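You operate a simulated robot arm through the tools that you are given. There is no shell and no other tool.

You run a simulated two-armed robot. Do the job below in one go: nothing can be reset, and whatever is moved stays where it is left.

JOB
Stir the red lidded jar at speed 2 until its colour is even.
Fine: on the stirrer plate; then switch the plate off and put the jar back. Set down upright: what you pick out.

The check looks at the end state, three seconds after you hand in, the way a careful person would. Anything else that was tipped, shoved, dropped, spilled or broken makes it a failure.

ROBOT AND FRAMES
Two 7-joint arms with fingered hands on one trunk that stands fixed in place. Base frame: the origin is at the foot of the trunk, x ahead of it, y to its left, z up; the work surface is at about z = 0.9. Lengths are in m, angles in rad, forces in N, time in s.
The left shoulder is at [0.055, 0.158, 1.143], the right one opposite. With the tool pointing down near the work surface each hand reaches from about 0.44 to 0.84 m from the base axis, measured 20 degrees to its own side. Payload 4 kg a hand.
The TCP of each hand is the grasp point between the finger pads, 0.03 m short of the fingertips. In the tool frame z runs along the fingers and y along their closing line. The gripper opens to 0.104 m; its body begins 0.035 m behind the TCP. The gripper is a hand of 4 fingers: y runs from the thumb to the fingers, the wrist lies at [-0.015, -0.104, -0.178] in the tool frame, and closing takes about 1.5 s.
Orientation is that of the tool frame in the base frame, as a unit quaternion [x, y, z, w]. With the fingers straight down and the wrist toward the robot, the tool's x, y and z point along [0, 1, 0], [1, 0, 0] and [0, 0, -1] of the base frame.

CONTROLS
- The arms move only by the tool drive_tool. It takes "left_series", "right_series" or both (then of equal length, played together; a hand with none holds still); each is a list of rows, each a list of 6 numbers: the shift along the tool's x, y, z in m, then the turn, a rotation vector about the tool's x, y, z in degrees. In form: [[dx, dy, dz, ax, ay, az], ...]. A call has 1 to 20 rows; each row shifts and turns the commanded pose from where the row before left it, along the tool's axes as they then stand. "left_claw" and "right_claw" are, for a hand that has rows, the finger opening in m, from 0 to 0.104, set as the call begins (left out, the last holds). Each row takes 0.2 s and may step no farther than 0.05 m and 0.15 rad from the row before; otherwise, or with a gripper value out of range, the whole call is refused. A pose out of reach is approached as far as the arm can. The call stops where the force on the tool passes 40 N (or 10 N more than at its start, if that is more) or the arm is blocked; 0.2 s more then pass. Each finger travels about 0.045 m/s and halts on what it meets, pressing with about 26 N; the grip force reading is that of the motor and also rises with nothing between the fingers. The clock runs only during rows and for 0.2 s after the last one: add rows that do not move to give the fingers time. The reply holds the time, the measured pose of the TCP, the force on the tool along the base axes, the opening and the grip force, in the units named above and with some noise, with the torque about the TCP (base axes, N m) and any sound that the robot's microphone picked up.
- Cameras (640 x 400 px; columns grow to the right, rows downward): "scene" is now at [0.1242, 0.0444, 1.3474]; the picture's right is [0.42, -0.91, -0.01], its down [-0.39, -0.17, -0.91] and it looks along [0.82, 0.38, -0.42] (base axes); focal length 314 px, centre (320, 200). "left" rides on the left gripper at [-0.061, -0.092, -0.13] in its tool frame; the picture's right is [-0.81, -0.27, 0.52], its down [0.53, -0.71, 0.46] and it looks along [0.24, 0.64, 0.72] (tool axes); focal length 275 px, centre (320, 200). "right" rides on the right gripper at [0.061, -0.092, -0.13] in its tool frame; the picture's right is [-0.81, 0.28, -0.52], its down [-0.53, -0.71, 0.45] and it looks along [-0.24, 0.64, 0.72] (tool axes); focal length 275 px, centre (320, 200). There is no depth. A picture from a camera that has moved, and an enlarged one, comes with that camera's place and axes in the base frame and with its lens. The place of the scene camera against the robot may be out by one fixed shift of up to 0.018 m in any direction.
- camera(camera): a new picture of that camera. The clock stands still meanwhile.
- move_column(by): moves the trunk up (or, below 0, down) by that many m; the arms and the scene camera ride with it, the base frame stays. It gives what a move gives, with no picture.
- move_fingers(index, middle, ring, thumb_bend, thumb_turn, hand): sets how far each is bent, from 0 (flat) to 1 (curled in); at 0.3 the hand is open as for a grip, at 0.7 the pads meet at the TCP. One left out holds its place. A second passes; each finger stops where it meets its share of the squeeze, and holds until it gets a number again. A gripper value or a shape takes the hand back. It gives what a move gives, with no picture; readings hold the bend of each and the force on the fingers (four entries, about 0 where the hand has none), thumb and palm. thumb_turn goes from beside the hand (0) to across from the fingers (1), as for a grip.
- hand_shape(shape, hand): the hand has 4 fingers and takes this shape, open, in about a second: jaw (thumb against the fingers, like two jaws); tri (thumb and two fingers); tip (a fingertip pinch); poke (one finger out to press); point (the index stretched); flat (the hand flat); cup (the hand cupped); fist (a fist). The gripper value then closes the fingers along that shape, each until it touches; the sizes above hold for jaw. It gives what a move gives, with no picture.
- aim_head(pan, tilt): turns the head with the scene camera to pan (to the left, within 1.396 rad either way) and tilt (down, from -0.506 to 1.204), counted from straight ahead of the robot. It gives what a move gives.
- inspect(camera, box): a new picture of the part [left, top, right, bottom] of that camera's present view, enlarged. The clock stands still meanwhile.
- close_job(): hands the job in; it is judged then, once.

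Places have to be worked out from the pictures, the camera data and where the tool is seen. Open the grippers and draw the arms clear of the work before you hand the job in, unless the task says otherwise.

The tools are called after "Emit:" as a command line: name --argument value ..., lists and objects as JSON in quotes. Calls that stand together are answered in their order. drive_tool: Moves the arms, as the interface text tells. Its arguments: {"type":"object","properties":{"left_series":{"type":"array","items":{"type":"array","items":{"type":"number"}}},"left_claw":{"type":"number"},"right_series":{"type":"array","items":{"type":"array","items":{"type":"number"}}},"right_claw":{"type":"number"}},"required":[]} The other tools are called the same way: move_column (by) moves the trunk up or down; hand_shape (shape, hand) gives the hand a shape; move_fingers (index, middle, ring, thumb_bend, thumb_turn, hand) moves the fingers one by one; aim_head (pan, tilt) turns the head that bears the scene camera; camera (camera) takes a picture; inspect (camera, box) takes an enlarged picture of a part of a camera's view; close_job () hands the job in.

At the start:

```text
t: 0.0
left_tool_pos: [0.3748, 0.3568, 1.2212]
left_tool_rot: [0.707, 0.707, -0.001, -0.001]
left_contact_force: [0.4, 0.8, 1.0]
left_moment: [-0.02, -0.01, -0.05]
left_width: 0.1037
left_grip_force: 0.0
left_shape: jaw
left_bend: [0.3, 0.3, 0.3, 0.3, 0.98]
left_finger forces: [0.1, 0.1, 0.1, 0.1, 0.0, 0.0]
right_tool_pos: [0.6406, -0.0207, 1.218]
right_tool_rot: [0.707, 0.707, 0.001, 0.0]
right_contact_force: [0.5, -0.1, 0.1]
right_moment: [0.02, 0.02, 0.02]
right_width: 0.1036
right_grip_force: 0.2
right_shape: jaw
right_bend: [0.3, 0.3, 0.3, 0.3, 0.98]
right_finger forces: [0.1, 0.1, 0.0, 0.1, 0.1, 0.0]
trunk travel left (down, up): [-0.35, 0.157]
head pan, tilt (commanded): [0.435, 0.426]
```

scene: 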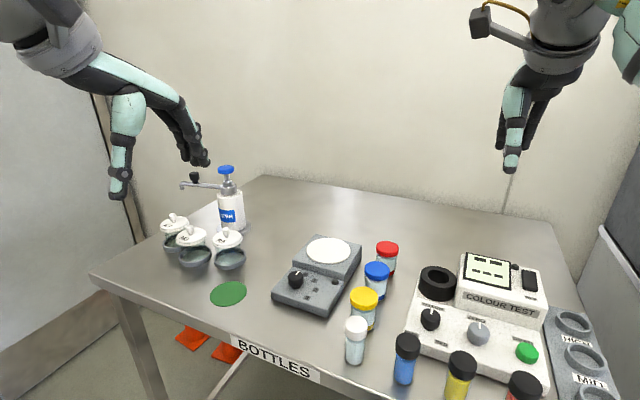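
right: 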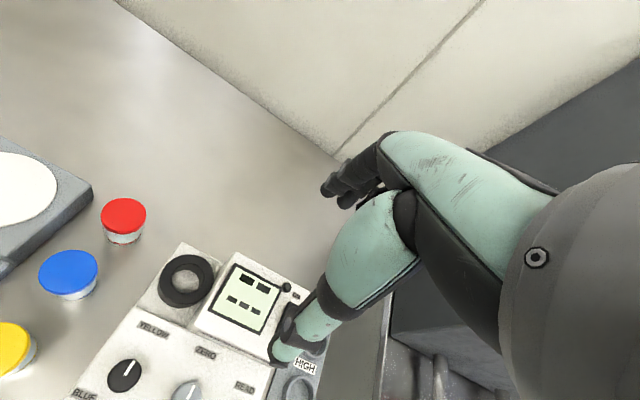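
left: 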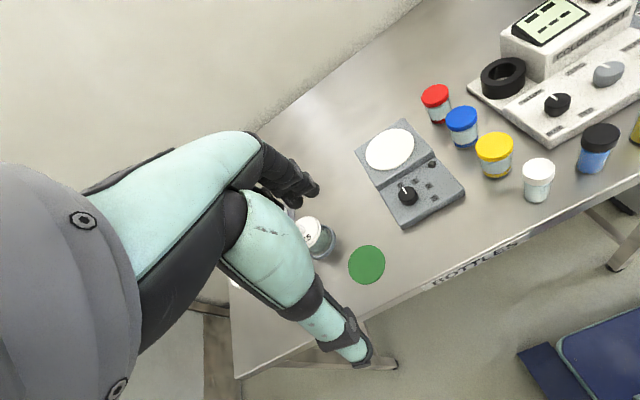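

I start by looking closely at the stirrer and the row of lidded jars in the scene camera.

Emit:
inspect --camera "scene" --box '[260, 220, 420, 320]'

Emit:
inspect --camera "left" --box '[350, 70, 510, 240]'

Emit:
inspect --camera "scene" --box '[340, 220, 640, 400]'

```text
4.00 times, centred on (340, 270) of scene
camera zoom: at [0.1242, 0.0444, 1.3474], right [0.42, -0.91, -0.01], down [-0.39, -0.17, -0.91], along [0.82, 0.38, -0.42], focal length 1257 px, centre (240, -80)
```

zoom: 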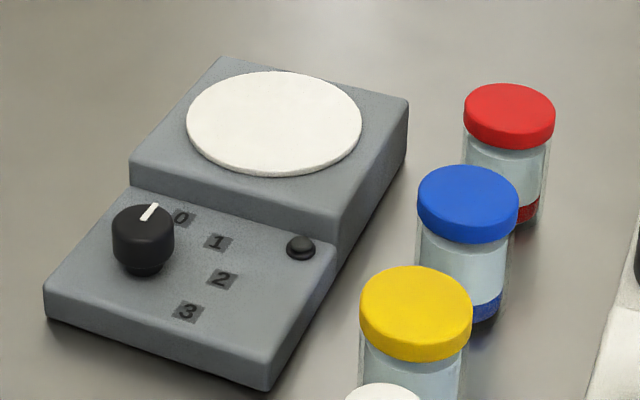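

```text
2.35 times, centred on (430, 155) of left
camera zoom: at [0.2829, 0.2945, 1.3511], right [-0.28, -0.81, -0.52], down [-0.71, 0.53, -0.45], along [0.64, 0.24, -0.73], focal length 648 px, centre (61, 306)
```

zoom: 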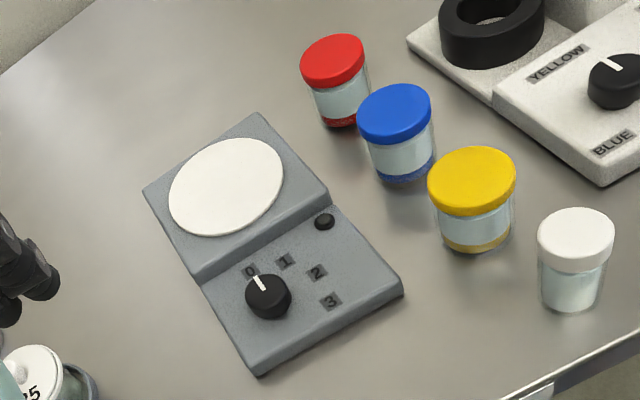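

```text
2.13 times, centred on (490, 310) of scene
camera zoom: at [0.1242, 0.0444, 1.3474], right [0.42, -0.91, -0.01], down [-0.39, -0.17, -0.91], along [0.82, 0.38, -0.42], focal length 670 px, centre (-43, -35)
```

zoom: 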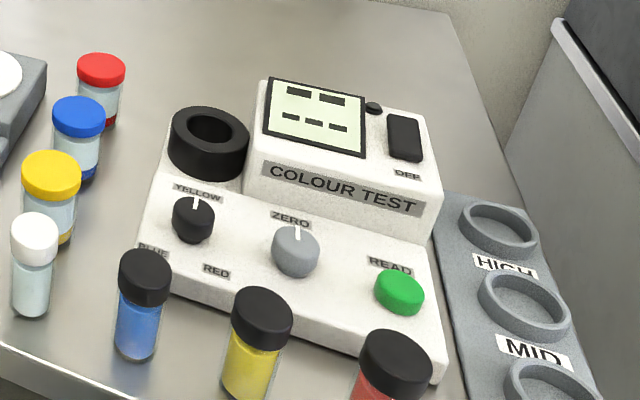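

The red-lidded jar (clear liquid with red sediment) stands at about (0.685, 0.145). The stirrer plate is at about (0.645, 0.26), and its knob at about (0.535, 0.28) points at 0. I draw the right arm back out of the way and bring the left hand high above the red jar for a closer look.

Emit:
drive_tool --right_series '[[-0.02, -0.03, 0, 0, 0, 0], [-0.02, -0.03, 0, 0, 0, 0], [-0.02, -0.03, 0, 0, 0, 0], [-0.02, -0.03, 0, 0, 0, 0], [-0.01, -0.01, 0, 0, 0, 0], [0, 0, 0, 0, 0, 0], [0, 0, 0, 0, 0, 0], [0, 0, 0, 0, 0, 0]]' --left_series '[[-0.0266, 0.0356, 0, 0, 0, 0], [-0.0266, 0.0356, 0, 0, 0, 0], [-0.0266, 0.0356, 0, 0, 0, 0], [-0.0266, 0.0356, 0, 0, 0, 0], [-0.0266, 0.0356, 0, 0, 0, 0], [-0.0266, 0.0356, 0, 0, 0, 0], [-0.0266, 0.0356, 0, 0, 0, 0], [-0.0266, 0.0356, 0, 0, 0, 0]]'

Emit:
camera --camera "left"

Emit:
camera --camera "scene"

```text
t: 1.8
left_tool_pos: [0.6202, 0.1648, 1.2282]
left_tool_rot: [0.706, 0.708, 0.004, 0.004]
left_contact_force: [0.4, -0.6, -1.0]
left_moment: [0.04, -0.01, 0.0]
left_width: 0.1039
left_grip_force: 0.1
left_shape: jaw
left_bend: [0.3, 0.3, 0.3, 0.3, 0.98]
left_finger forces: [0.0, 0.1, 0.1, 0.1, 0.0, 0.0]
left hand out of reach, approached as far as the arm can: row 8
right_tool_pos: [0.4948, -0.1109, 1.2232]
right_tool_rot: [0.707, 0.707, 0.004, 0.005]
right_contact_force: [-0.1, 1.0, 0.6]
right_moment: [-0.02, -0.02, 0.01]
right_width: 0.1038
right_grip_force: 0.1
right_shape: jaw
right_bend: [0.3, 0.3, 0.3, 0.3, 0.98]
right_finger forces: [0.0, 0.1, 0.1, 0.1, 0.0, 0.1]
trunk travel left (down, up): [-0.35, 0.157]
head pan, tilt (commanded): [0.435, 0.426]
```

```text
taken
camera left: at [0.5261, 0.1025, 1.3568], right [-0.27, -0.81, -0.52], down [-0.71, 0.53, -0.46], along [0.65, 0.25, -0.72], focal length 275 px, centre (320, 200)
```

left: 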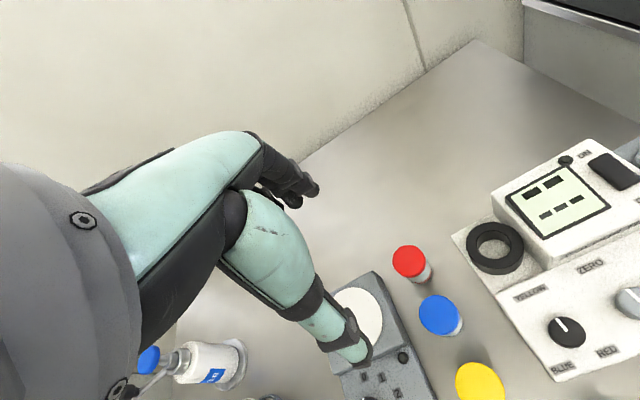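

```text
taken
camera scene: at [0.1254, 0.0445, 1.3473], right [0.42, -0.91, -0.01], down [-0.39, -0.17, -0.9], along [0.82, 0.38, -0.43], focal length 314 px, centre (320, 200)
```

scene: 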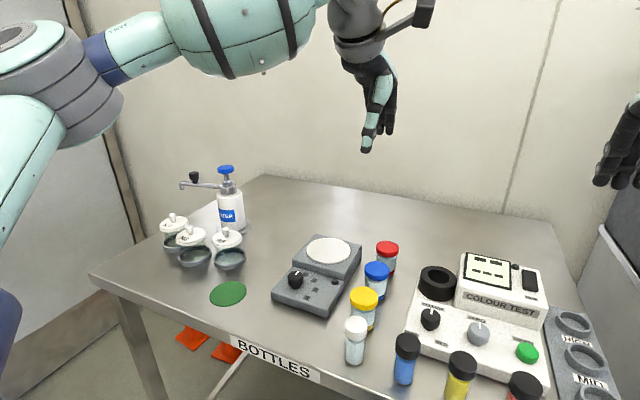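

The red lid's centre works out near (0.686, 0.142), and the neighbouring lids are about 0.077 apart. The hand stopped short at this height, so I lower it, where the reach is longer, and look again.

Emit:
drive_tool --left_series '[[0, 0, 0.04, 0, 0, 0], [0, 0, 0.04, 0, 0, 0], [0, 0, 0.04, 0, 0, 0], [0, 0, 0, 0, 0, 0], [0, 0, 0, 0, 0, 0]]'

Emit:
camera --camera "left"

Emit:
camera --camera "scene"

```text
t: 3.0
left_tool_pos: [0.619, 0.1644, 1.1104]
left_tool_rot: [0.707, 0.707, 0.005, 0.005]
left_contact_force: [0.3, -0.1, -0.3]
left_moment: [-0.01, -0.01, 0.0]
left_width: 0.104
left_grip_force: 0.2
left_shape: jaw
left_bend: [0.3, 0.3, 0.3, 0.3, 0.98]
left_finger forces: [0.1, 0.1, 0.0, 0.0, 0.0, 0.0]
right_tool_pos: [0.4951, -0.111, 1.2236]
right_tool_rot: [0.707, 0.707, 0.004, 0.005]
right_contact_force: [0.0, -0.1, 0.2]
right_moment: [0.02, -0.03, -0.01]
right_width: 0.1038
right_grip_force: 0.1
right_shape: jaw
right_bend: [0.3, 0.3, 0.3, 0.3, 0.98]
right_finger forces: [0.0, 0.1, 0.0, 0.1, 0.0, 0.0]
trunk travel left (down, up): [-0.35, 0.157]
head pan, tilt (commanded): [0.435, 0.426]
```

```text
taken
camera left: at [0.5263, 0.102, 1.2382], right [-0.27, -0.81, -0.52], down [-0.71, 0.53, -0.46], along [0.65, 0.24, -0.72], focal length 275 px, centre (320, 200)
```

left: 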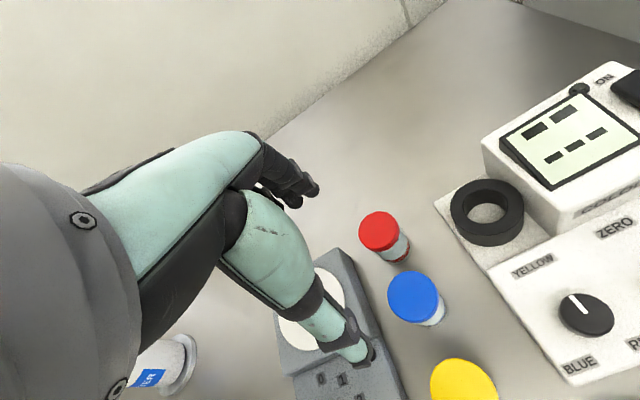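

```text
taken
camera scene: at [0.1241, 0.0441, 1.3475], right [0.42, -0.91, -0.01], down [-0.39, -0.17, -0.91], along [0.82, 0.38, -0.42], focal length 314 px, centre (320, 200)
```

scene: 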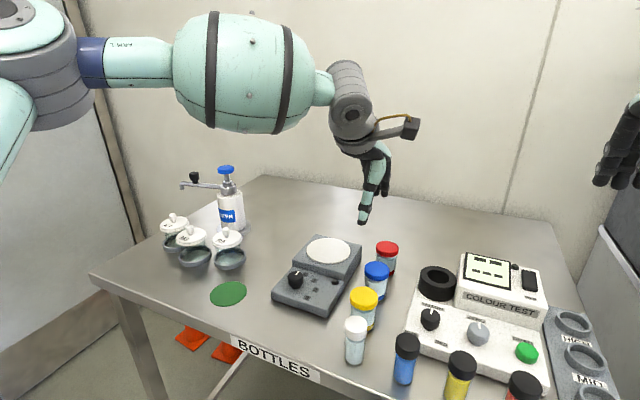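

The lid's top comes out at z ≈ 0.96 and its centre at about (0.686, 0.143). A diagonal grip puts the thumb in the free space between the stirrer and the blue jar, so I turn the hand 45° here and lower it a little.

Emit:
drive_tool --left_series '[[0, 0, 0, 0, 0, 7.5], [0, 0, 0, 0, 0, 7.5], [0, 0, 0, 0, 0, 7.5], [0, 0, 0, 0, 0, 7.5], [0, 0, 0, 0, 0, 7.5], [0, 0, 0, 0, 0, 7.5], [0, 0, 0.03, 0, 0, 0], [0, 0, 0.03, 0, 0, 0], [0, 0, 0, 0, 0, 0], [0, 0, 0, 0, 0, 0]]'

Emit:
camera --camera "left"

Emit:
camera --camera "scene"

```text
t: 5.2
left_tool_pos: [0.619, 0.1628, 1.0493]
left_tool_rot: [0.924, 0.382, 0.005, 0.003]
left_contact_force: [0.1, 0.5, 0.8]
left_moment: [0.0, -0.01, 0.03]
left_width: 0.1039
left_grip_force: 0.0
left_shape: jaw
left_bend: [0.3, 0.3, 0.3, 0.3, 0.98]
left_finger forces: [0.0, 0.0, 0.0, 0.0, 0.0, 0.0]
right_tool_pos: [0.4955, -0.1115, 1.224]
right_tool_rot: [0.707, 0.707, 0.004, 0.005]
right_contact_force: [0.4, 0.3, 0.4]
right_moment: [-0.01, -0.02, -0.01]
right_width: 0.104
right_grip_force: 0.0
right_shape: jaw
right_bend: [0.3, 0.3, 0.3, 0.3, 0.98]
right_finger forces: [0.0, 0.0, 0.1, 0.1, 0.1, 0.1]
trunk travel left (down, up): [-0.35, 0.157]
head pan, tilt (commanded): [0.435, 0.426]
```

```text
taken
camera left: at [0.5104, 0.1845, 1.1771], right [-0.76, -0.38, -0.53], down [-0.12, 0.88, -0.46], along [0.64, -0.28, -0.72], focal length 275 px, centre (320, 200)
```

left: 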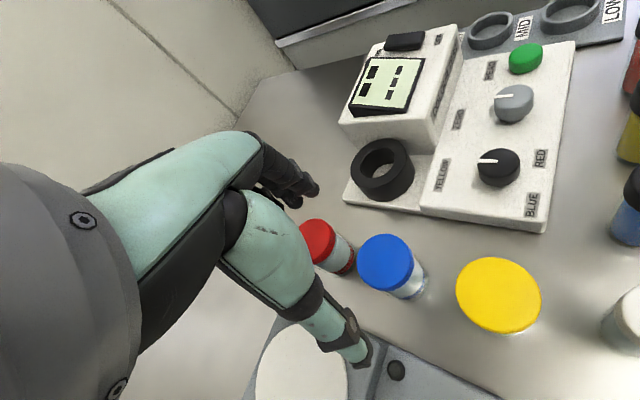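

```text
taken
camera scene: at [0.1244, 0.0443, 1.3474], right [0.42, -0.91, -0.01], down [-0.39, -0.17, -0.91], along [0.82, 0.38, -0.42], focal length 314 px, centre (320, 200)
```

scene: 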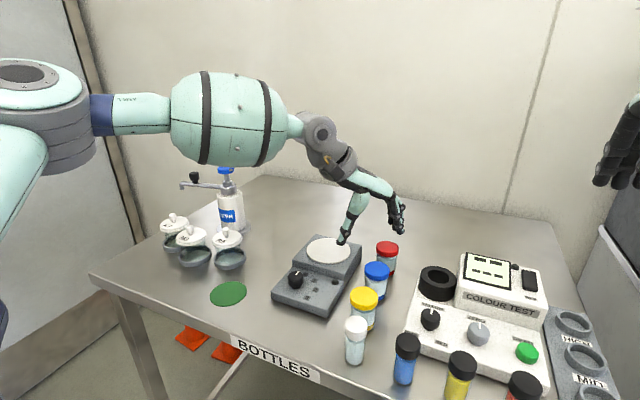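

The 45° turn worked and the red lid again measures (0.686, 0.143). I now move over the jar at this height with the fingers partly closed to 0.08 m, then look again.

Emit:
drive_tool --left_series '[[0.0166, 0.0308, 0, 0, 0, 0], [0.0166, 0.0308, 0, 0, 0, 0], [0, 0, 0, 0, 0, 0], [0, 0, 0, 0, 0, 0], [0, 0, 0, 0, 0, 0]]' --left_claw 0.08

Emit:
camera --camera "left"

Emit:
inspect --camera "scene" --box '[300, 170, 460, 310]'

```text
t: 6.4
left_tool_pos: [0.667, 0.1569, 1.051]
left_tool_rot: [0.924, 0.383, 0.005, 0.003]
left_contact_force: [0.2, -0.5, 0.2]
left_moment: [0.02, -0.02, 0.01]
left_width: 0.0804
left_grip_force: 0.0
left_shape: jaw
left_bend: [0.27, 0.35, 0.32, 0.52, 0.99]
left_finger forces: [0.0, 0.0, 0.0, 0.0, 0.0, 0.0]
left hand out of reach, approached as far as the arm can: row 2
right_tool_pos: [0.4966, -0.1105, 1.2239]
right_tool_rot: [0.707, 0.707, 0.004, 0.005]
right_contact_force: [0.3, 0.2, -0.9]
right_moment: [0.02, -0.02, 0.02]
right_width: 0.1036
right_grip_force: 0.0
right_shape: jaw
right_bend: [0.3, 0.3, 0.3, 0.3, 0.98]
right_finger forces: [0.0, 0.1, 0.1, 0.0, 0.0, 0.0]
trunk travel left (down, up): [-0.35, 0.157]
head pan, tilt (commanded): [0.435, 0.426]
```

```text
taken
camera left: at [0.5569, 0.1775, 1.18], right [-0.76, -0.38, -0.53], down [-0.12, 0.88, -0.46], along [0.64, -0.28, -0.72], focal length 275 px, centre (320, 200)
```

left: 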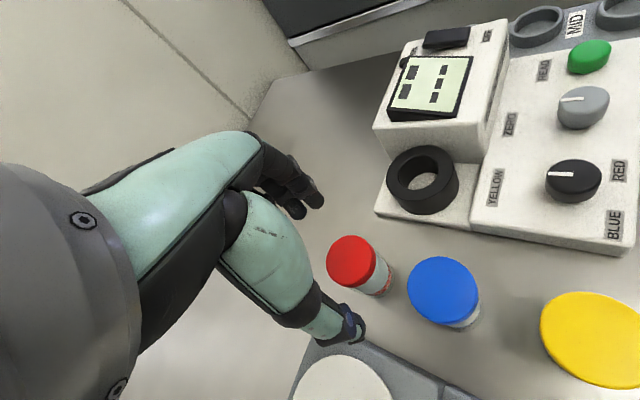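

```text
2.86 times, centred on (380, 240) of scene
camera zoom: at [0.1244, 0.0448, 1.3474], right [0.42, -0.91, -0.01], down [-0.39, -0.17, -0.91], along [0.82, 0.38, -0.43], focal length 898 px, centre (149, 86)
```

zoom: 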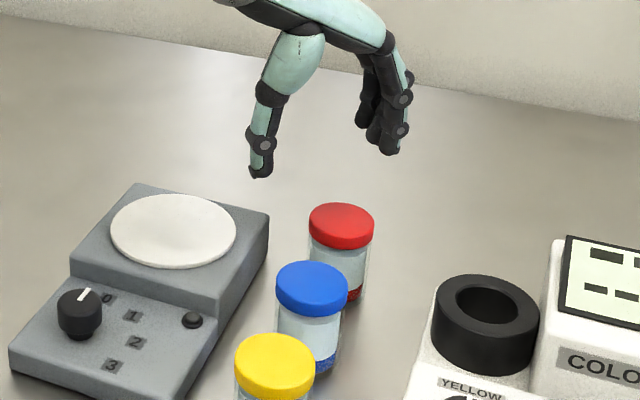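

The reach ended at (0.667, 0.157) at this height, about 0.02 short. I raise the trunk 0.08 m so the arm works at a more downward slope, then bring the hand back down and forward.

Emit:
move_column --by 0.08

```text
t: 7.6
left_tool_pos: [0.6669, 0.1557, 1.1322]
left_tool_rot: [0.924, 0.383, 0.005, 0.004]
left_contact_force: [-0.1, -0.3, -0.5]
left_moment: [-0.02, 0.0, 0.0]
left_width: 0.0802
left_grip_force: 0.1
left_shape: jaw
left_bend: [0.27, 0.35, 0.32, 0.52, 0.99]
left_finger forces: [0.1, 0.0, 0.0, 0.0, 0.0, 0.0]
right_tool_pos: [0.4962, -0.1115, 1.3047]
right_tool_rot: [0.707, 0.707, 0.004, 0.005]
right_contact_force: [-0.6, -0.2, 0.5]
right_moment: [0.0, -0.04, 0.01]
right_width: 0.104
right_grip_force: 0.0
right_shape: jaw
right_bend: [0.3, 0.3, 0.3, 0.3, 0.98]
right_finger forces: [0.0, 0.1, 0.1, 0.0, 0.0, 0.0]
trunk travel left (down, up): [-0.43, 0.077]
head pan, tilt (commanded): [0.435, 0.426]
```

The trunk rose 0.08 m with the hand. I lower the hand back to about z = 1.04 and then move the remaining (0.019, -0.013) toward the jar.

Emit:
drive_tool --left_series '[[0, 0, 0.03, 0, 0, 0], [0, 0, 0.03, 0, 0, 0], [0, 0, 0.03, 0, 0, 0], [0, 0, 0, 0, 0, 0], [0.002, 0.0113, 0, 0, 0, 0], [0.002, 0.0113, 0, 0, 0, 0], [0, 0, 0, 0, 0, 0], [0, 0, 0, 0, 0, 0]]'

Emit:
camera --camera "left"

Emit:
inspect --camera "scene" --box '[300, 210, 460, 350]'

```text
t: 9.4
left_tool_pos: [0.6533, 0.1624, 1.0547]
left_tool_rot: [0.923, 0.384, 0.006, 0.004]
left_contact_force: [0.0, -0.5, 0.4]
left_moment: [-0.02, 0.01, -0.01]
left_width: 0.0803
left_grip_force: 0.0
left_shape: jaw
left_bend: [0.27, 0.35, 0.32, 0.52, 0.99]
left_finger forces: [0.0, 0.1, 0.0, 0.1, 0.0, 0.0]
left hand out of reach, approached as far as the arm can: row 1, 2, 3, 5, 6
right_tool_pos: [0.4956, -0.1122, 1.3045]
right_tool_rot: [0.707, 0.707, 0.003, 0.005]
right_contact_force: [0.6, 0.0, -0.2]
right_moment: [0.01, -0.01, 0.01]
right_width: 0.1041
right_grip_force: 0.1
right_shape: jaw
right_bend: [0.3, 0.3, 0.3, 0.3, 0.98]
right_finger forces: [0.0, 0.0, 0.1, 0.0, 0.0, 0.1]
trunk travel left (down, up): [-0.43, 0.077]
head pan, tilt (commanded): [0.435, 0.426]
```

```text
taken
camera left: at [0.5434, 0.1832, 1.1824], right [-0.76, -0.38, -0.53], down [-0.12, 0.88, -0.46], along [0.64, -0.29, -0.72], focal length 275 px, centre (320, 200)
```

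left: 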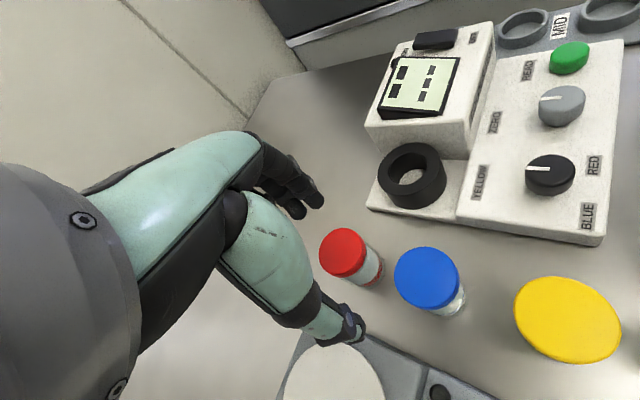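

```text
2.86 times, centred on (380, 280) of scene
camera zoom: at [0.1256, 0.0443, 1.4282], right [0.42, -0.91, -0.01], down [-0.39, -0.17, -0.91], along [0.82, 0.38, -0.43], focal length 898 px, centre (149, -29)
```

zoom: 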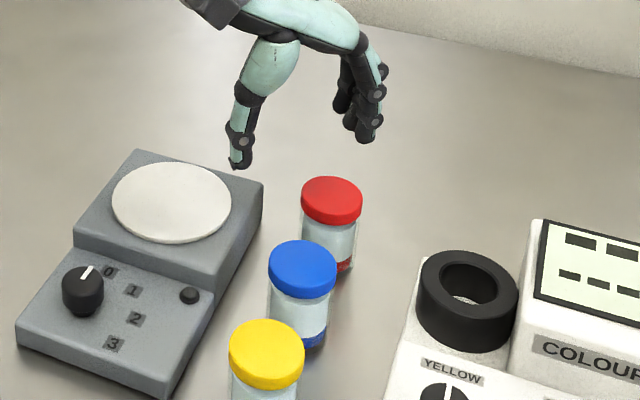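

Raising the trunk made the reach shorter, so I turn the head left to see how the left arm is folded before choosing another way.

Emit:
aim_head --pan 0.9 --tilt 0.35

Emit:
camera --camera "scene"

Emit:
camera --camera "right"

```text
t: 10.3
left_tool_pos: [0.6535, 0.1626, 1.0541]
left_tool_rot: [0.924, 0.382, 0.005, 0.003]
left_contact_force: [0.0, 0.3, -0.6]
left_moment: [0.02, 0.02, -0.02]
left_width: 0.0801
left_grip_force: 0.1
left_shape: jaw
left_bend: [0.27, 0.35, 0.32, 0.52, 0.99]
left_finger forces: [0.0, 0.0, 0.0, 0.0, 0.0, 0.0]
right_tool_pos: [0.496, -0.1113, 1.3048]
right_tool_rot: [0.707, 0.707, 0.003, 0.004]
right_contact_force: [0.4, -0.8, 0.1]
right_moment: [-0.04, 0.01, -0.01]
right_width: 0.1037
right_grip_force: 0.1
right_shape: jaw
right_bend: [0.3, 0.3, 0.3, 0.3, 0.98]
right_finger forces: [0.0, 0.0, 0.0, 0.1, 0.0, 0.0]
trunk travel left (down, up): [-0.43, 0.077]
head pan, tilt (commanded): [0.901, 0.351]
```

```text
taken
camera scene: at [0.0999, 0.0785, 1.4356], right [0.78, -0.62, -0.01], down [-0.23, -0.27, -0.94], along [0.58, 0.74, -0.35], focal length 314 px, centre (320, 200)
```

scene: 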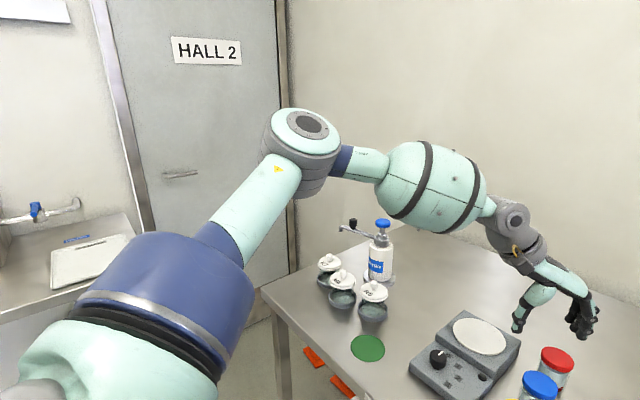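

```text
taken
camera right: at [0.4018, -0.0489, 1.4336], right [0.27, -0.81, 0.52], down [-0.71, -0.53, -0.46], along [0.65, -0.25, -0.72], focal length 275 px, centre (320, 200)
```

right: 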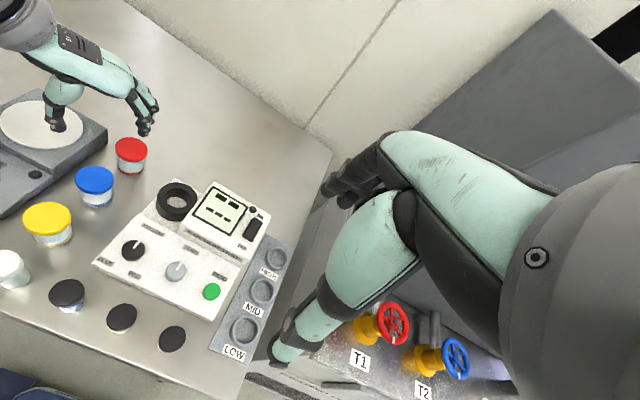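

The elbow is still well bent, so a wrist joint limit at this yaw is probably what stops the hand, not the arm length. I raise the hand, turn it back to the straight yaw, and put the trunk back down before trying again.

Emit:
drive_tool --left_series '[[0, 0, -0.04, 0, 0, 0], [0, 0, -0.04, 0, 0, 0], [0, 0, 0, 0, 0, -7.5], [0, 0, 0, 0, 0, -7.5], [0, 0, 0, 0, 0, -7.5], [0, 0, 0, 0, 0, -7.5], [0, 0, 0, 0, 0, -7.5], [0, 0, 0, 0, 0, -7.5], [0, 0, 0, 0, 0, 0]]'

Emit:
move_column --by -0.08

```text
t: 12.3
left_tool_pos: [0.6526, 0.1631, 1.1349]
left_tool_rot: [0.706, 0.708, 0.005, 0.005]
left_contact_force: [-0.2, -0.3, -0.3]
left_moment: [-0.01, 0.0, -0.02]
left_width: 0.0801
left_grip_force: 0.0
left_shape: jaw
left_bend: [0.27, 0.35, 0.32, 0.52, 0.99]
left_finger forces: [0.0, 0.0, 0.0, 0.0, 0.0, 0.0]
right_tool_pos: [0.4956, -0.1109, 1.3054]
right_tool_rot: [0.707, 0.707, 0.004, 0.005]
right_contact_force: [-0.4, 1.2, -0.3]
right_moment: [-0.02, -0.03, 0.01]
right_width: 0.1037
right_grip_force: 0.0
right_shape: jaw
right_bend: [0.3, 0.3, 0.3, 0.3, 0.98]
right_finger forces: [0.1, 0.0, 0.0, 0.0, 0.0, 0.1]
trunk travel left (down, up): [-0.43, 0.077]
head pan, tilt (commanded): [0.901, 0.351]
```

```text
t: 13.4
left_tool_pos: [0.6522, 0.1615, 1.0541]
left_tool_rot: [0.706, 0.708, 0.004, 0.006]
left_contact_force: [-0.8, 0.0, -1.2]
left_moment: [0.0, -0.01, -0.02]
left_width: 0.0802
left_grip_force: 0.2
left_shape: jaw
left_bend: [0.27, 0.35, 0.32, 0.52, 0.99]
left_finger forces: [0.0, 0.0, 0.1, 0.0, 0.0, 0.0]
right_tool_pos: [0.4953, -0.111, 1.2241]
right_tool_rot: [0.707, 0.707, 0.003, 0.005]
right_contact_force: [1.0, 0.0, -0.8]
right_moment: [0.02, 0.0, -0.01]
right_width: 0.1039
right_grip_force: 0.1
right_shape: jaw
right_bend: [0.3, 0.3, 0.3, 0.3, 0.98]
right_finger forces: [0.1, 0.0, 0.0, 0.0, 0.0, 0.0]
trunk travel left (down, up): [-0.35, 0.157]
head pan, tilt (commanded): [0.901, 0.351]
```

Now I test the reach with the straight yaw by moving (0.034, -0.018) to above the jar at this safe height.

Emit:
drive_tool --left_series '[[-0.009, 0.017, 0, 0, 0, 0], [-0.0095, 0.017, 0, 0, 0, 0], [0, 0, 0, 0, 0, 0], [0, 0, 0, 0, 0, 0]]'

Emit:
camera --camera "left"

```text
t: 14.4
left_tool_pos: [0.6639, 0.1617, 1.0555]
left_tool_rot: [0.707, 0.707, 0.004, 0.006]
left_contact_force: [0.1, -0.2, 0.1]
left_moment: [0.0, 0.02, 0.02]
left_width: 0.0801
left_grip_force: 0.1
left_shape: jaw
left_bend: [0.27, 0.35, 0.32, 0.52, 0.99]
left_finger forces: [0.1, 0.0, 0.1, 0.0, 0.0, 0.0]
left hand out of reach, approached as far as the arm can: row 1, 2
right_tool_pos: [0.4959, -0.1114, 1.2237]
right_tool_rot: [0.706, 0.708, 0.004, 0.005]
right_contact_force: [-0.3, -0.2, -0.3]
right_moment: [0.02, 0.0, -0.02]
right_width: 0.104
right_grip_force: 0.0
right_shape: jaw
right_bend: [0.3, 0.3, 0.3, 0.3, 0.98]
right_finger forces: [0.1, 0.1, 0.0, 0.1, 0.0, 0.1]
trunk travel left (down, up): [-0.35, 0.157]
head pan, tilt (commanded): [0.901, 0.351]
```

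```text
taken
camera left: at [0.5692, 0.1013, 1.1843], right [-0.27, -0.81, -0.52], down [-0.71, 0.53, -0.47], along [0.65, 0.24, -0.72], focal length 275 px, centre (320, 200)
```

left: 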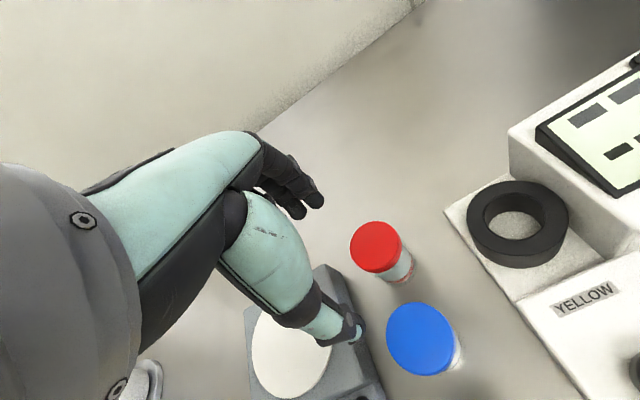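

The hand reached only (0.664, 0.162), and y refuses to go lower. I test whether a pure forward move still works here, to learn what the limit is.

Emit:
drive_tool --left_series '[[0, 0.015, 0, 0, 0, 0], [0, 0.015, 0, 0, 0, 0], [0, 0, 0, 0, 0, 0]]'

Emit:
camera --camera "scene"

Emit:
aim_head --pan -0.6 --tilt 0.35

Emit:
camera --camera "scene"

```text
t: 15.2
left_tool_pos: [0.6758, 0.1773, 1.0568]
left_tool_rot: [0.707, 0.707, 0.005, 0.006]
left_contact_force: [1.4, 0.6, -0.3]
left_moment: [0.01, -0.01, 0.02]
left_width: 0.0801
left_grip_force: 0.1
left_shape: jaw
left_bend: [0.27, 0.35, 0.32, 0.52, 0.99]
left_finger forces: [0.1, 0.1, 0.0, 0.0, 0.1, 0.1]
left hand out of reach, approached as far as the arm can: row 1, 2
right_tool_pos: [0.4954, -0.1102, 1.2235]
right_tool_rot: [0.707, 0.708, 0.004, 0.004]
right_contact_force: [0.4, -0.3, -0.4]
right_moment: [0.0, -0.01, 0.0]
right_width: 0.1039
right_grip_force: 0.0
right_shape: jaw
right_bend: [0.3, 0.3, 0.3, 0.3, 0.98]
right_finger forces: [0.0, 0.0, 0.0, 0.1, 0.0, 0.0]
trunk travel left (down, up): [-0.35, 0.157]
head pan, tilt (commanded): [0.901, 0.351]
```

```text
taken
camera scene: at [0.0985, 0.0783, 1.3548], right [0.78, -0.62, -0.01], down [-0.23, -0.27, -0.94], along [0.58, 0.74, -0.35], focal length 314 px, centre (320, 200)
```

scene: 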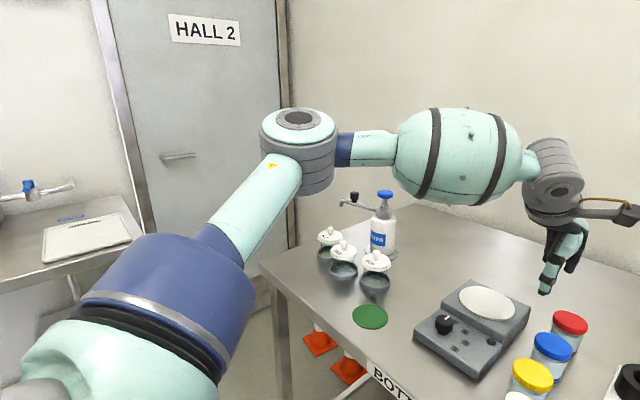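

```text
t: 16.9
left_tool_pos: [0.6754, 0.1768, 1.0567]
left_tool_rot: [0.707, 0.707, 0.004, 0.005]
left_contact_force: [0.3, -0.6, 0.8]
left_moment: [0.06, 0.01, 0.0]
left_width: 0.0799
left_grip_force: 0.1
left_shape: jaw
left_bend: [0.27, 0.35, 0.32, 0.52, 0.99]
left_finger forces: [0.0, 0.1, 0.0, 0.1, 0.0, 0.1]
right_tool_pos: [0.4952, -0.1116, 1.2241]
right_tool_rot: [0.707, 0.707, 0.003, 0.006]
right_contact_force: [0.7, -0.1, 0.0]
right_moment: [0.03, -0.01, 0.0]
right_width: 0.104
right_grip_force: 0.2
right_shape: jaw
right_bend: [0.3, 0.3, 0.3, 0.3, 0.98]
right_finger forces: [0.1, 0.0, 0.0, 0.0, 0.0, 0.0]
trunk travel left (down, up): [-0.35, 0.157]
head pan, tilt (commanded): [-0.6, 0.351]
```

```text
taken
camera scene: at [0.1177, -0.0471, 1.3545], right [-0.56, -0.83, 0.01], down [-0.3, 0.19, -0.94], along [0.77, -0.53, -0.35], focal length 314 px, centre (320, 200)
```

scene: 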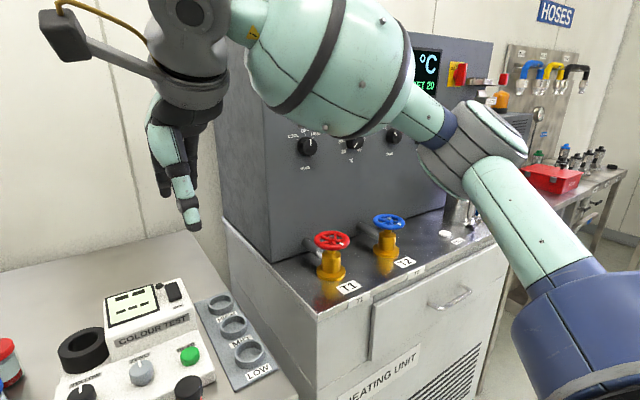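

The boundary pushes the left hand outward, so its shoulder limits the left arm here. I withdraw the left hand to the left and test whether the right hand, which started farther across, can reach over the jar.

Emit:
drive_tool --left_series '[[0.025, -0.03, -0.012, 0, 0, 0], [0.029, -0.0375, -0.0105, 0, 0, 0], [0.029, -0.0375, -0.0105, 0, 0, 0], [0.029, -0.0375, -0.0105, 0, 0, 0], [0.029, -0.0375, -0.0105, 0, 0, 0], [0.029, -0.0375, -0.0105, 0, 0, 0], [0, 0, 0, 0, 0, 0]]'

Emit:
drive_tool --right_series '[[0.022, 0.036, 0, 0, 0, 0], [0.022, 0.036, 0, 0, 0, 0], [0.022, 0.036, 0, 0, 0, 0], [0.022, 0.036, 0, 0, 0, 0], [0, 0, 0.04, 0, 0, 0], [0, 0, 0.04, 0, 0, 0], [0.04, 0.01, 0.02, 0, 0, 0], [0.04, 0.01, 0.02, 0, 0, 0], [0.04, 0.01, 0.02, 0, 0, 0], [0.04, 0.01, 0, 0, 0, 0], [0, 0, 0, 0, 0, 0], [0, 0, 0, 0, 0, 0]]'

Emit:
aim_head --pan 0.3 --tilt 0.45

Emit:
camera --camera "scene"

Emit:
camera --camera "right"

```text
t: 18.4
left_tool_pos: [0.4583, 0.3458, 1.1175]
left_tool_rot: [0.707, 0.707, 0.005, 0.005]
left_contact_force: [-0.1, -0.8, 0.6]
left_moment: [0.0, 0.02, -0.01]
left_width: 0.08
left_grip_force: 0.0
left_shape: jaw
left_bend: [0.27, 0.35, 0.32, 0.52, 0.99]
left_finger forces: [0.1, 0.1, 0.0, 0.0, 0.0, 0.1]
right_tool_pos: [0.4961, -0.1129, 1.2227]
right_tool_rot: [0.708, 0.706, 0.004, 0.004]
right_contact_force: [-0.4, 0.2, -0.2]
right_moment: [0.02, -0.03, 0.03]
right_width: 0.104
right_grip_force: 0.0
right_shape: jaw
right_bend: [0.3, 0.3, 0.3, 0.3, 0.98]
right_finger forces: [0.0, 0.0, 0.1, 0.0, 0.1, 0.0]
trunk travel left (down, up): [-0.35, 0.157]
head pan, tilt (commanded): [-0.6, 0.351]
```

```text
t: 21.1
left_tool_pos: [0.4567, 0.346, 1.1178]
left_tool_rot: [0.707, 0.707, 0.005, 0.005]
left_contact_force: [-0.7, -0.1, -0.7]
left_moment: [-0.02, 0.0, 0.0]
left_width: 0.0804
left_grip_force: 0.1
left_shape: jaw
left_bend: [0.27, 0.35, 0.32, 0.52, 0.99]
left_finger forces: [0.0, 0.0, 0.0, 0.0, 0.1, 0.0]
right_tool_pos: [0.6844, 0.1387, 1.0855]
right_tool_rot: [0.707, 0.707, 0.003, 0.004]
right_contact_force: [-0.5, 0.6, 0.3]
right_moment: [0.01, -0.01, -0.02]
right_width: 0.104
right_grip_force: 0.1
right_shape: jaw
right_bend: [0.3, 0.3, 0.3, 0.3, 0.98]
right_finger forces: [0.0, 0.1, 0.1, 0.1, 0.0, 0.0]
trunk travel left (down, up): [-0.35, 0.157]
head pan, tilt (commanded): [-0.6, 0.351]
```

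```text
t: 22.2
left_tool_pos: [0.4562, 0.3457, 1.1172]
left_tool_rot: [0.707, 0.707, 0.005, 0.005]
left_contact_force: [0.7, 0.1, 1.3]
left_moment: [0.03, 0.04, 0.03]
left_width: 0.0801
left_grip_force: 0.1
left_shape: jaw
left_bend: [0.27, 0.35, 0.32, 0.52, 0.99]
left_finger forces: [0.0, 0.1, 0.0, 0.0, 0.1, 0.0]
right_tool_pos: [0.6835, 0.137, 1.0864]
right_tool_rot: [0.707, 0.707, 0.004, 0.005]
right_contact_force: [0.3, -0.6, -0.6]
right_moment: [0.0, -0.02, 0.01]
right_width: 0.1041
right_grip_force: 0.1
right_shape: jaw
right_bend: [0.3, 0.3, 0.3, 0.3, 0.98]
right_finger forces: [0.1, 0.0, 0.0, 0.0, 0.1, 0.1]
trunk travel left (down, up): [-0.35, 0.157]
head pan, tilt (commanded): [0.3, 0.45]
```

```text
taken
camera scene: at [0.1284, 0.0329, 1.3452], right [0.29, -0.96, 0.0], down [-0.43, -0.13, -0.89], along [0.85, 0.27, -0.45], focal length 314 px, centre (320, 200)
```

scene: 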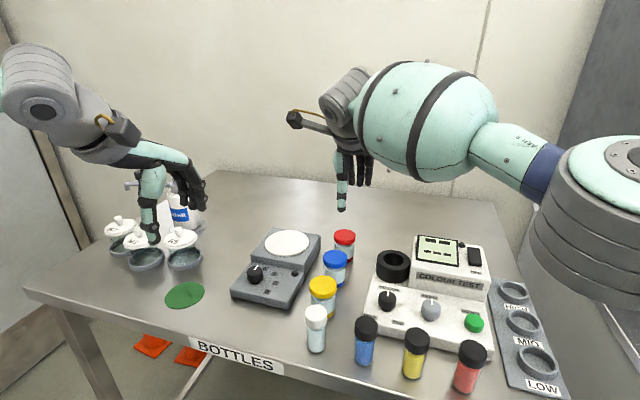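

```text
taken
camera right: at [0.5895, 0.2008, 1.2153], right [0.27, -0.81, 0.52], down [-0.71, -0.53, -0.46], along [0.65, -0.25, -0.72], focal length 275 px, centre (320, 200)
```

right: 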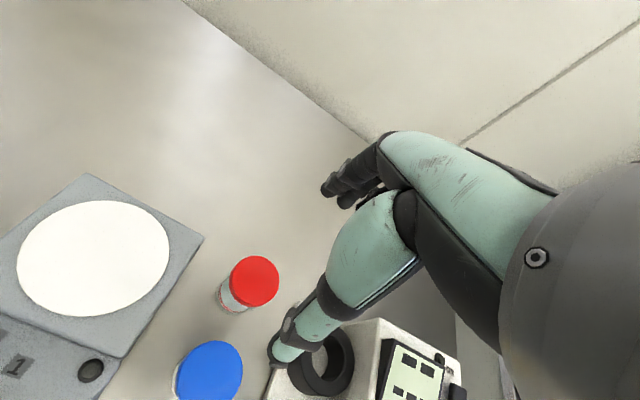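

The right hand reaches (0.684, 0.138) easily, so the right hand will move the jar and the left hand will turn the knob. I turn the right hand by -25° so the thumb clears the blue jar and the fingers clear the stirrer corner, centre it on (0.687, 0.144), and narrow the opening to 0.07.

Emit:
drive_tool --right_series '[[0, 0, 0, 0, 0, -8.3], [0, 0, 0, 0, 0, -8.3], [0, 0, 0, 0, 0, -8.3], [0.0044, 0.0051, 0.03, 0, 0, 0], [0, 0, 0.03, 0, 0, 0], [0, 0, 0, 0, 0, 0], [0, 0, 0, 0, 0, 0], [0, 0, 0, 0, 0, 0]]' --right_claw 0.07

Emit:
camera --camera "right"

Emit:
inspect --camera "scene" --box '[240, 150, 440, 310]'

Emit:
inspect --camera "left" --box '[320, 100, 640, 300]'

```text
t: 24.1
left_tool_pos: [0.4562, 0.3453, 1.118]
left_tool_rot: [0.707, 0.707, 0.005, 0.005]
left_contact_force: [-0.1, 0.0, 0.1]
left_moment: [0.02, 0.0, 0.01]
left_width: 0.0803
left_grip_force: 0.0
left_shape: jaw
left_bend: [0.27, 0.35, 0.32, 0.52, 0.99]
left_finger forces: [0.0, 0.0, 0.1, 0.0, 0.1, 0.0]
right_tool_pos: [0.6874, 0.1444, 1.0264]
right_tool_rot: [0.538, 0.843, 0.003, 0.006]
right_contact_force: [0.5, -0.6, -0.1]
right_moment: [0.02, 0.0, -0.03]
right_width: 0.0705
right_grip_force: 0.1
right_shape: jaw
right_bend: [0.28, 0.38, 0.35, 0.6, 0.99]
right_finger forces: [0.0, 0.0, 0.0, 0.0, 0.0, 0.1]
trunk travel left (down, up): [-0.35, 0.157]
head pan, tilt (commanded): [0.3, 0.45]
```

```text
taken
camera right: at [0.5764, 0.1614, 1.155], right [0.58, -0.62, 0.52], down [-0.42, -0.78, -0.46], along [0.7, 0.05, -0.72], focal length 275 px, centre (320, 200)
```

right: 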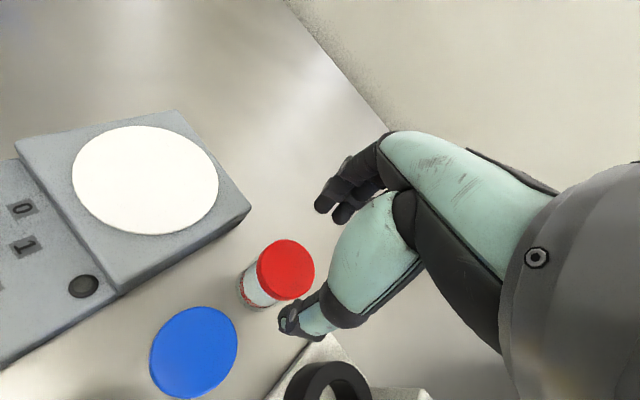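

```text
2.50 times, centred on (340, 230) of scene
camera zoom: at [0.1285, 0.0326, 1.3452], right [0.3, -0.96, 0.0], down [-0.43, -0.13, -0.89], along [0.85, 0.27, -0.45], focal length 785 px, centre (270, 125)
```

zoom: 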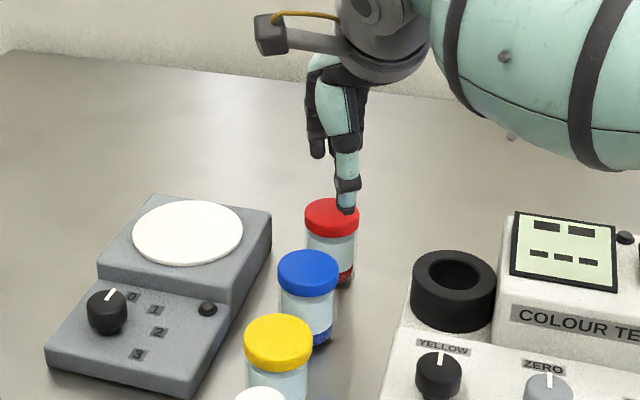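

```text
2.00 times, centred on (480, 200) of left
camera zoom: at [0.3634, 0.2834, 1.2467], right [-0.27, -0.81, -0.52], down [-0.71, 0.53, -0.47], along [0.65, 0.24, -0.72], focal length 551 px, centre (0, 200)
```

zoom: 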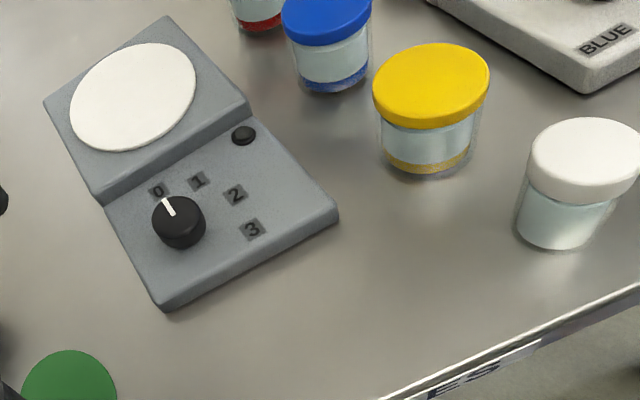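

The hand is centred over the red lid, which measures about (0.688, 0.145), with the thumb tip between the jars. I lower 0.045 m slowly and check the clearances.

Emit:
drive_tool --right_series '[[0.0003, 0.001, 0.015, 0, 0, 0], [0, 0, 0.015, 0, 0, 0], [0, 0, 0.015, 0, 0, 0], [0, 0, 0, 0, 0, 0], [0, 0, 0, 0, 0, 0]]'

Emit:
camera --camera "right"

Emit:
inspect --camera "scene" --box '[270, 170, 430, 290]'

Emit:
inspect --camera "left" --box '[400, 0, 560, 120]'

```text
t: 25.2
left_tool_pos: [0.4583, 0.345, 1.1177]
left_tool_rot: [0.707, 0.707, 0.005, 0.006]
left_contact_force: [0.4, -0.1, 1.1]
left_moment: [0.0, 0.04, 0.0]
left_width: 0.0803
left_grip_force: 0.0
left_shape: jaw
left_bend: [0.27, 0.35, 0.32, 0.52, 0.99]
left_finger forces: [0.0, 0.1, 0.0, 0.0, 0.1, 0.0]
right_tool_pos: [0.6889, 0.1457, 0.9807]
right_tool_rot: [0.538, 0.843, 0.003, 0.005]
right_contact_force: [0.0, -0.2, 0.9]
right_moment: [0.01, 0.0, -0.02]
right_width: 0.0703
right_grip_force: 0.0
right_shape: jaw
right_bend: [0.28, 0.38, 0.35, 0.6, 0.99]
right_finger forces: [0.0, 0.0, 0.0, 0.0, 0.1, 0.0]
trunk travel left (down, up): [-0.35, 0.157]
head pan, tilt (commanded): [0.3, 0.45]
```

```text
taken
camera right: at [0.5775, 0.1626, 1.1099], right [0.58, -0.62, 0.52], down [-0.42, -0.78, -0.46], along [0.7, 0.05, -0.72], focal length 275 px, centre (320, 200)
```

right: 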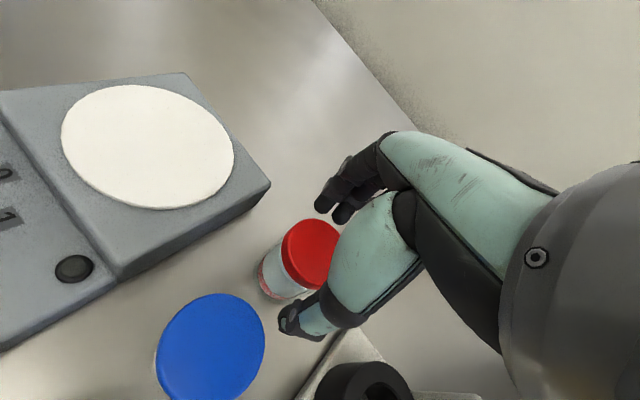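

```text
3.33 times, centred on (350, 230) of scene
camera zoom: at [0.1283, 0.0327, 1.3452], right [0.3, -0.96, 0.0], down [-0.43, -0.13, -0.89], along [0.85, 0.27, -0.45], focal length 1047 px, centre (220, 100)
```

zoom: 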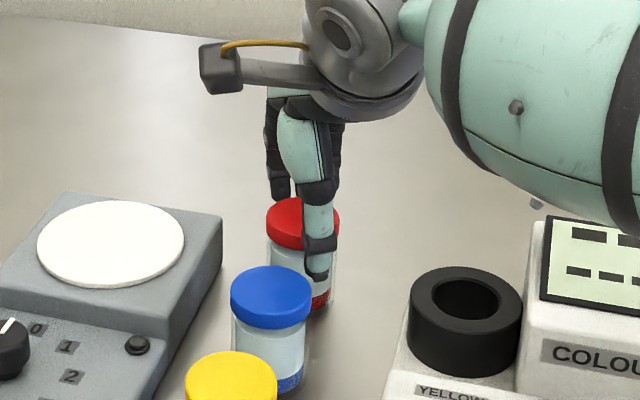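

```text
3.33 times, centred on (480, 60) of left
camera zoom: at [0.3632, 0.2835, 1.2467], right [-0.27, -0.81, -0.52], down [-0.71, 0.53, -0.47], along [0.65, 0.24, -0.72], focal length 918 px, centre (-213, 667)
```

zoom: 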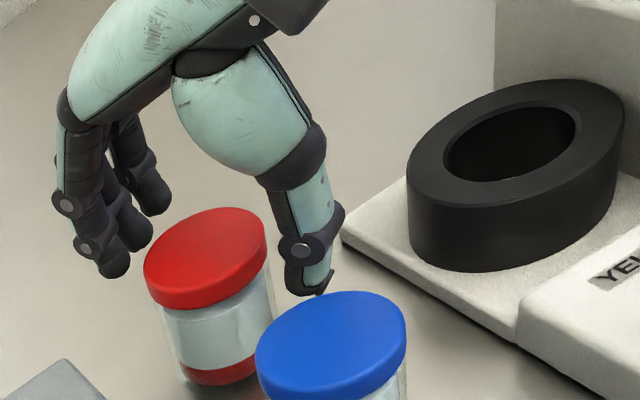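

The left camera shows the lid nicely between the fingers and the thumb, with the blue jar clear. I go down another 0.023 m to put the grasp point at mid-lid.

Emit:
drive_tool --right_series '[[0, 0, 0.008, 0, 0, 0], [0, 0, 0.008, 0, 0, 0], [0, 0, 0.007, 0, 0, 0], [0, 0, 0, 0, 0, 0], [0, 0, 0, 0, 0, 0]]'

Emit:
camera --camera "right"

Emit:
inspect --camera "left" --box '[400, 0, 560, 120]'

Emit:
inspect --camera "scene" --box '[300, 200, 400, 280]'

```text
t: 26.4
left_tool_pos: [0.4564, 0.3467, 1.1186]
left_tool_rot: [0.708, 0.707, 0.005, 0.005]
left_contact_force: [-1.0, -0.2, 0.4]
left_moment: [0.0, -0.01, 0.0]
left_width: 0.0802
left_grip_force: 0.1
left_shape: jaw
left_bend: [0.27, 0.35, 0.32, 0.52, 0.99]
left_finger forces: [0.1, 0.0, 0.1, 0.0, 0.0, 0.0]
right_tool_pos: [0.6882, 0.145, 0.9572]
right_tool_rot: [0.538, 0.843, 0.003, 0.005]
right_contact_force: [-0.6, 0.5, -0.1]
right_moment: [-0.01, 0.0, -0.03]
right_width: 0.0703
right_grip_force: 0.0
right_shape: jaw
right_bend: [0.28, 0.38, 0.35, 0.6, 0.99]
right_finger forces: [0.0, 0.0, 0.0, 0.0, 0.2, 0.1]
trunk travel left (down, up): [-0.35, 0.157]
head pan, tilt (commanded): [0.3, 0.45]
```

```text
taken
camera right: at [0.5778, 0.1627, 1.0865], right [0.58, -0.62, 0.52], down [-0.42, -0.78, -0.46], along [0.7, 0.05, -0.72], focal length 275 px, centre (320, 200)
```

right: 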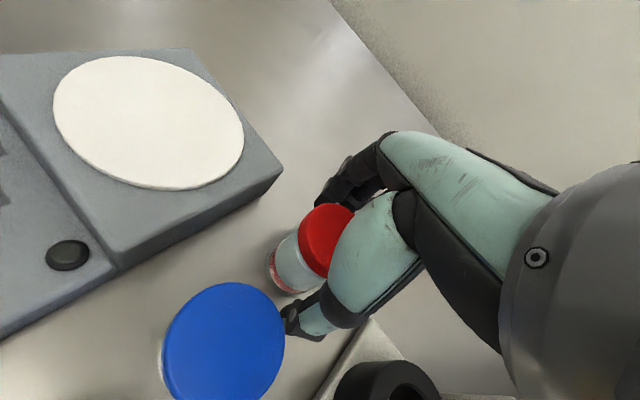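

```text
3.33 times, centred on (480, 60) of left
camera zoom: at [0.3633, 0.2835, 1.2467], right [-0.27, -0.81, -0.52], down [-0.71, 0.53, -0.47], along [0.65, 0.24, -0.72], focal length 918 px, centre (-213, 667)
```

zoom: 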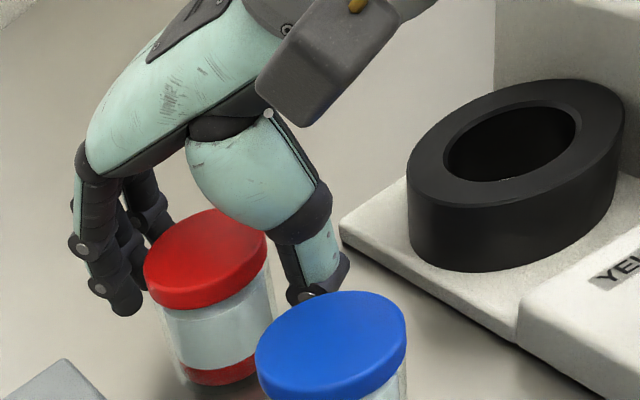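

```text
5.00 times, centred on (350, 240) of scene
camera zoom: at [0.1284, 0.0327, 1.3452], right [0.3, -0.96, 0.0], down [-0.43, -0.13, -0.89], along [0.85, 0.27, -0.45], focal length 1571 px, centre (170, 0)
```

zoom: 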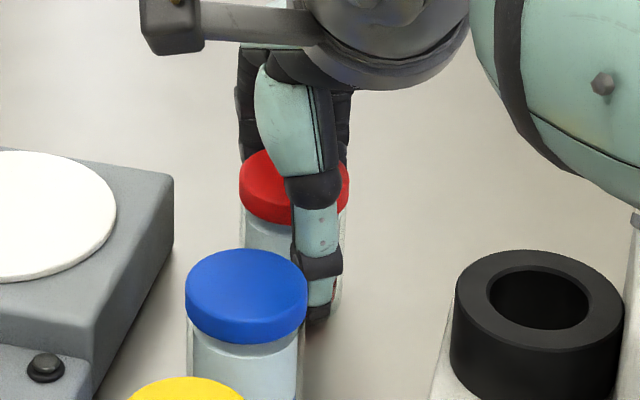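

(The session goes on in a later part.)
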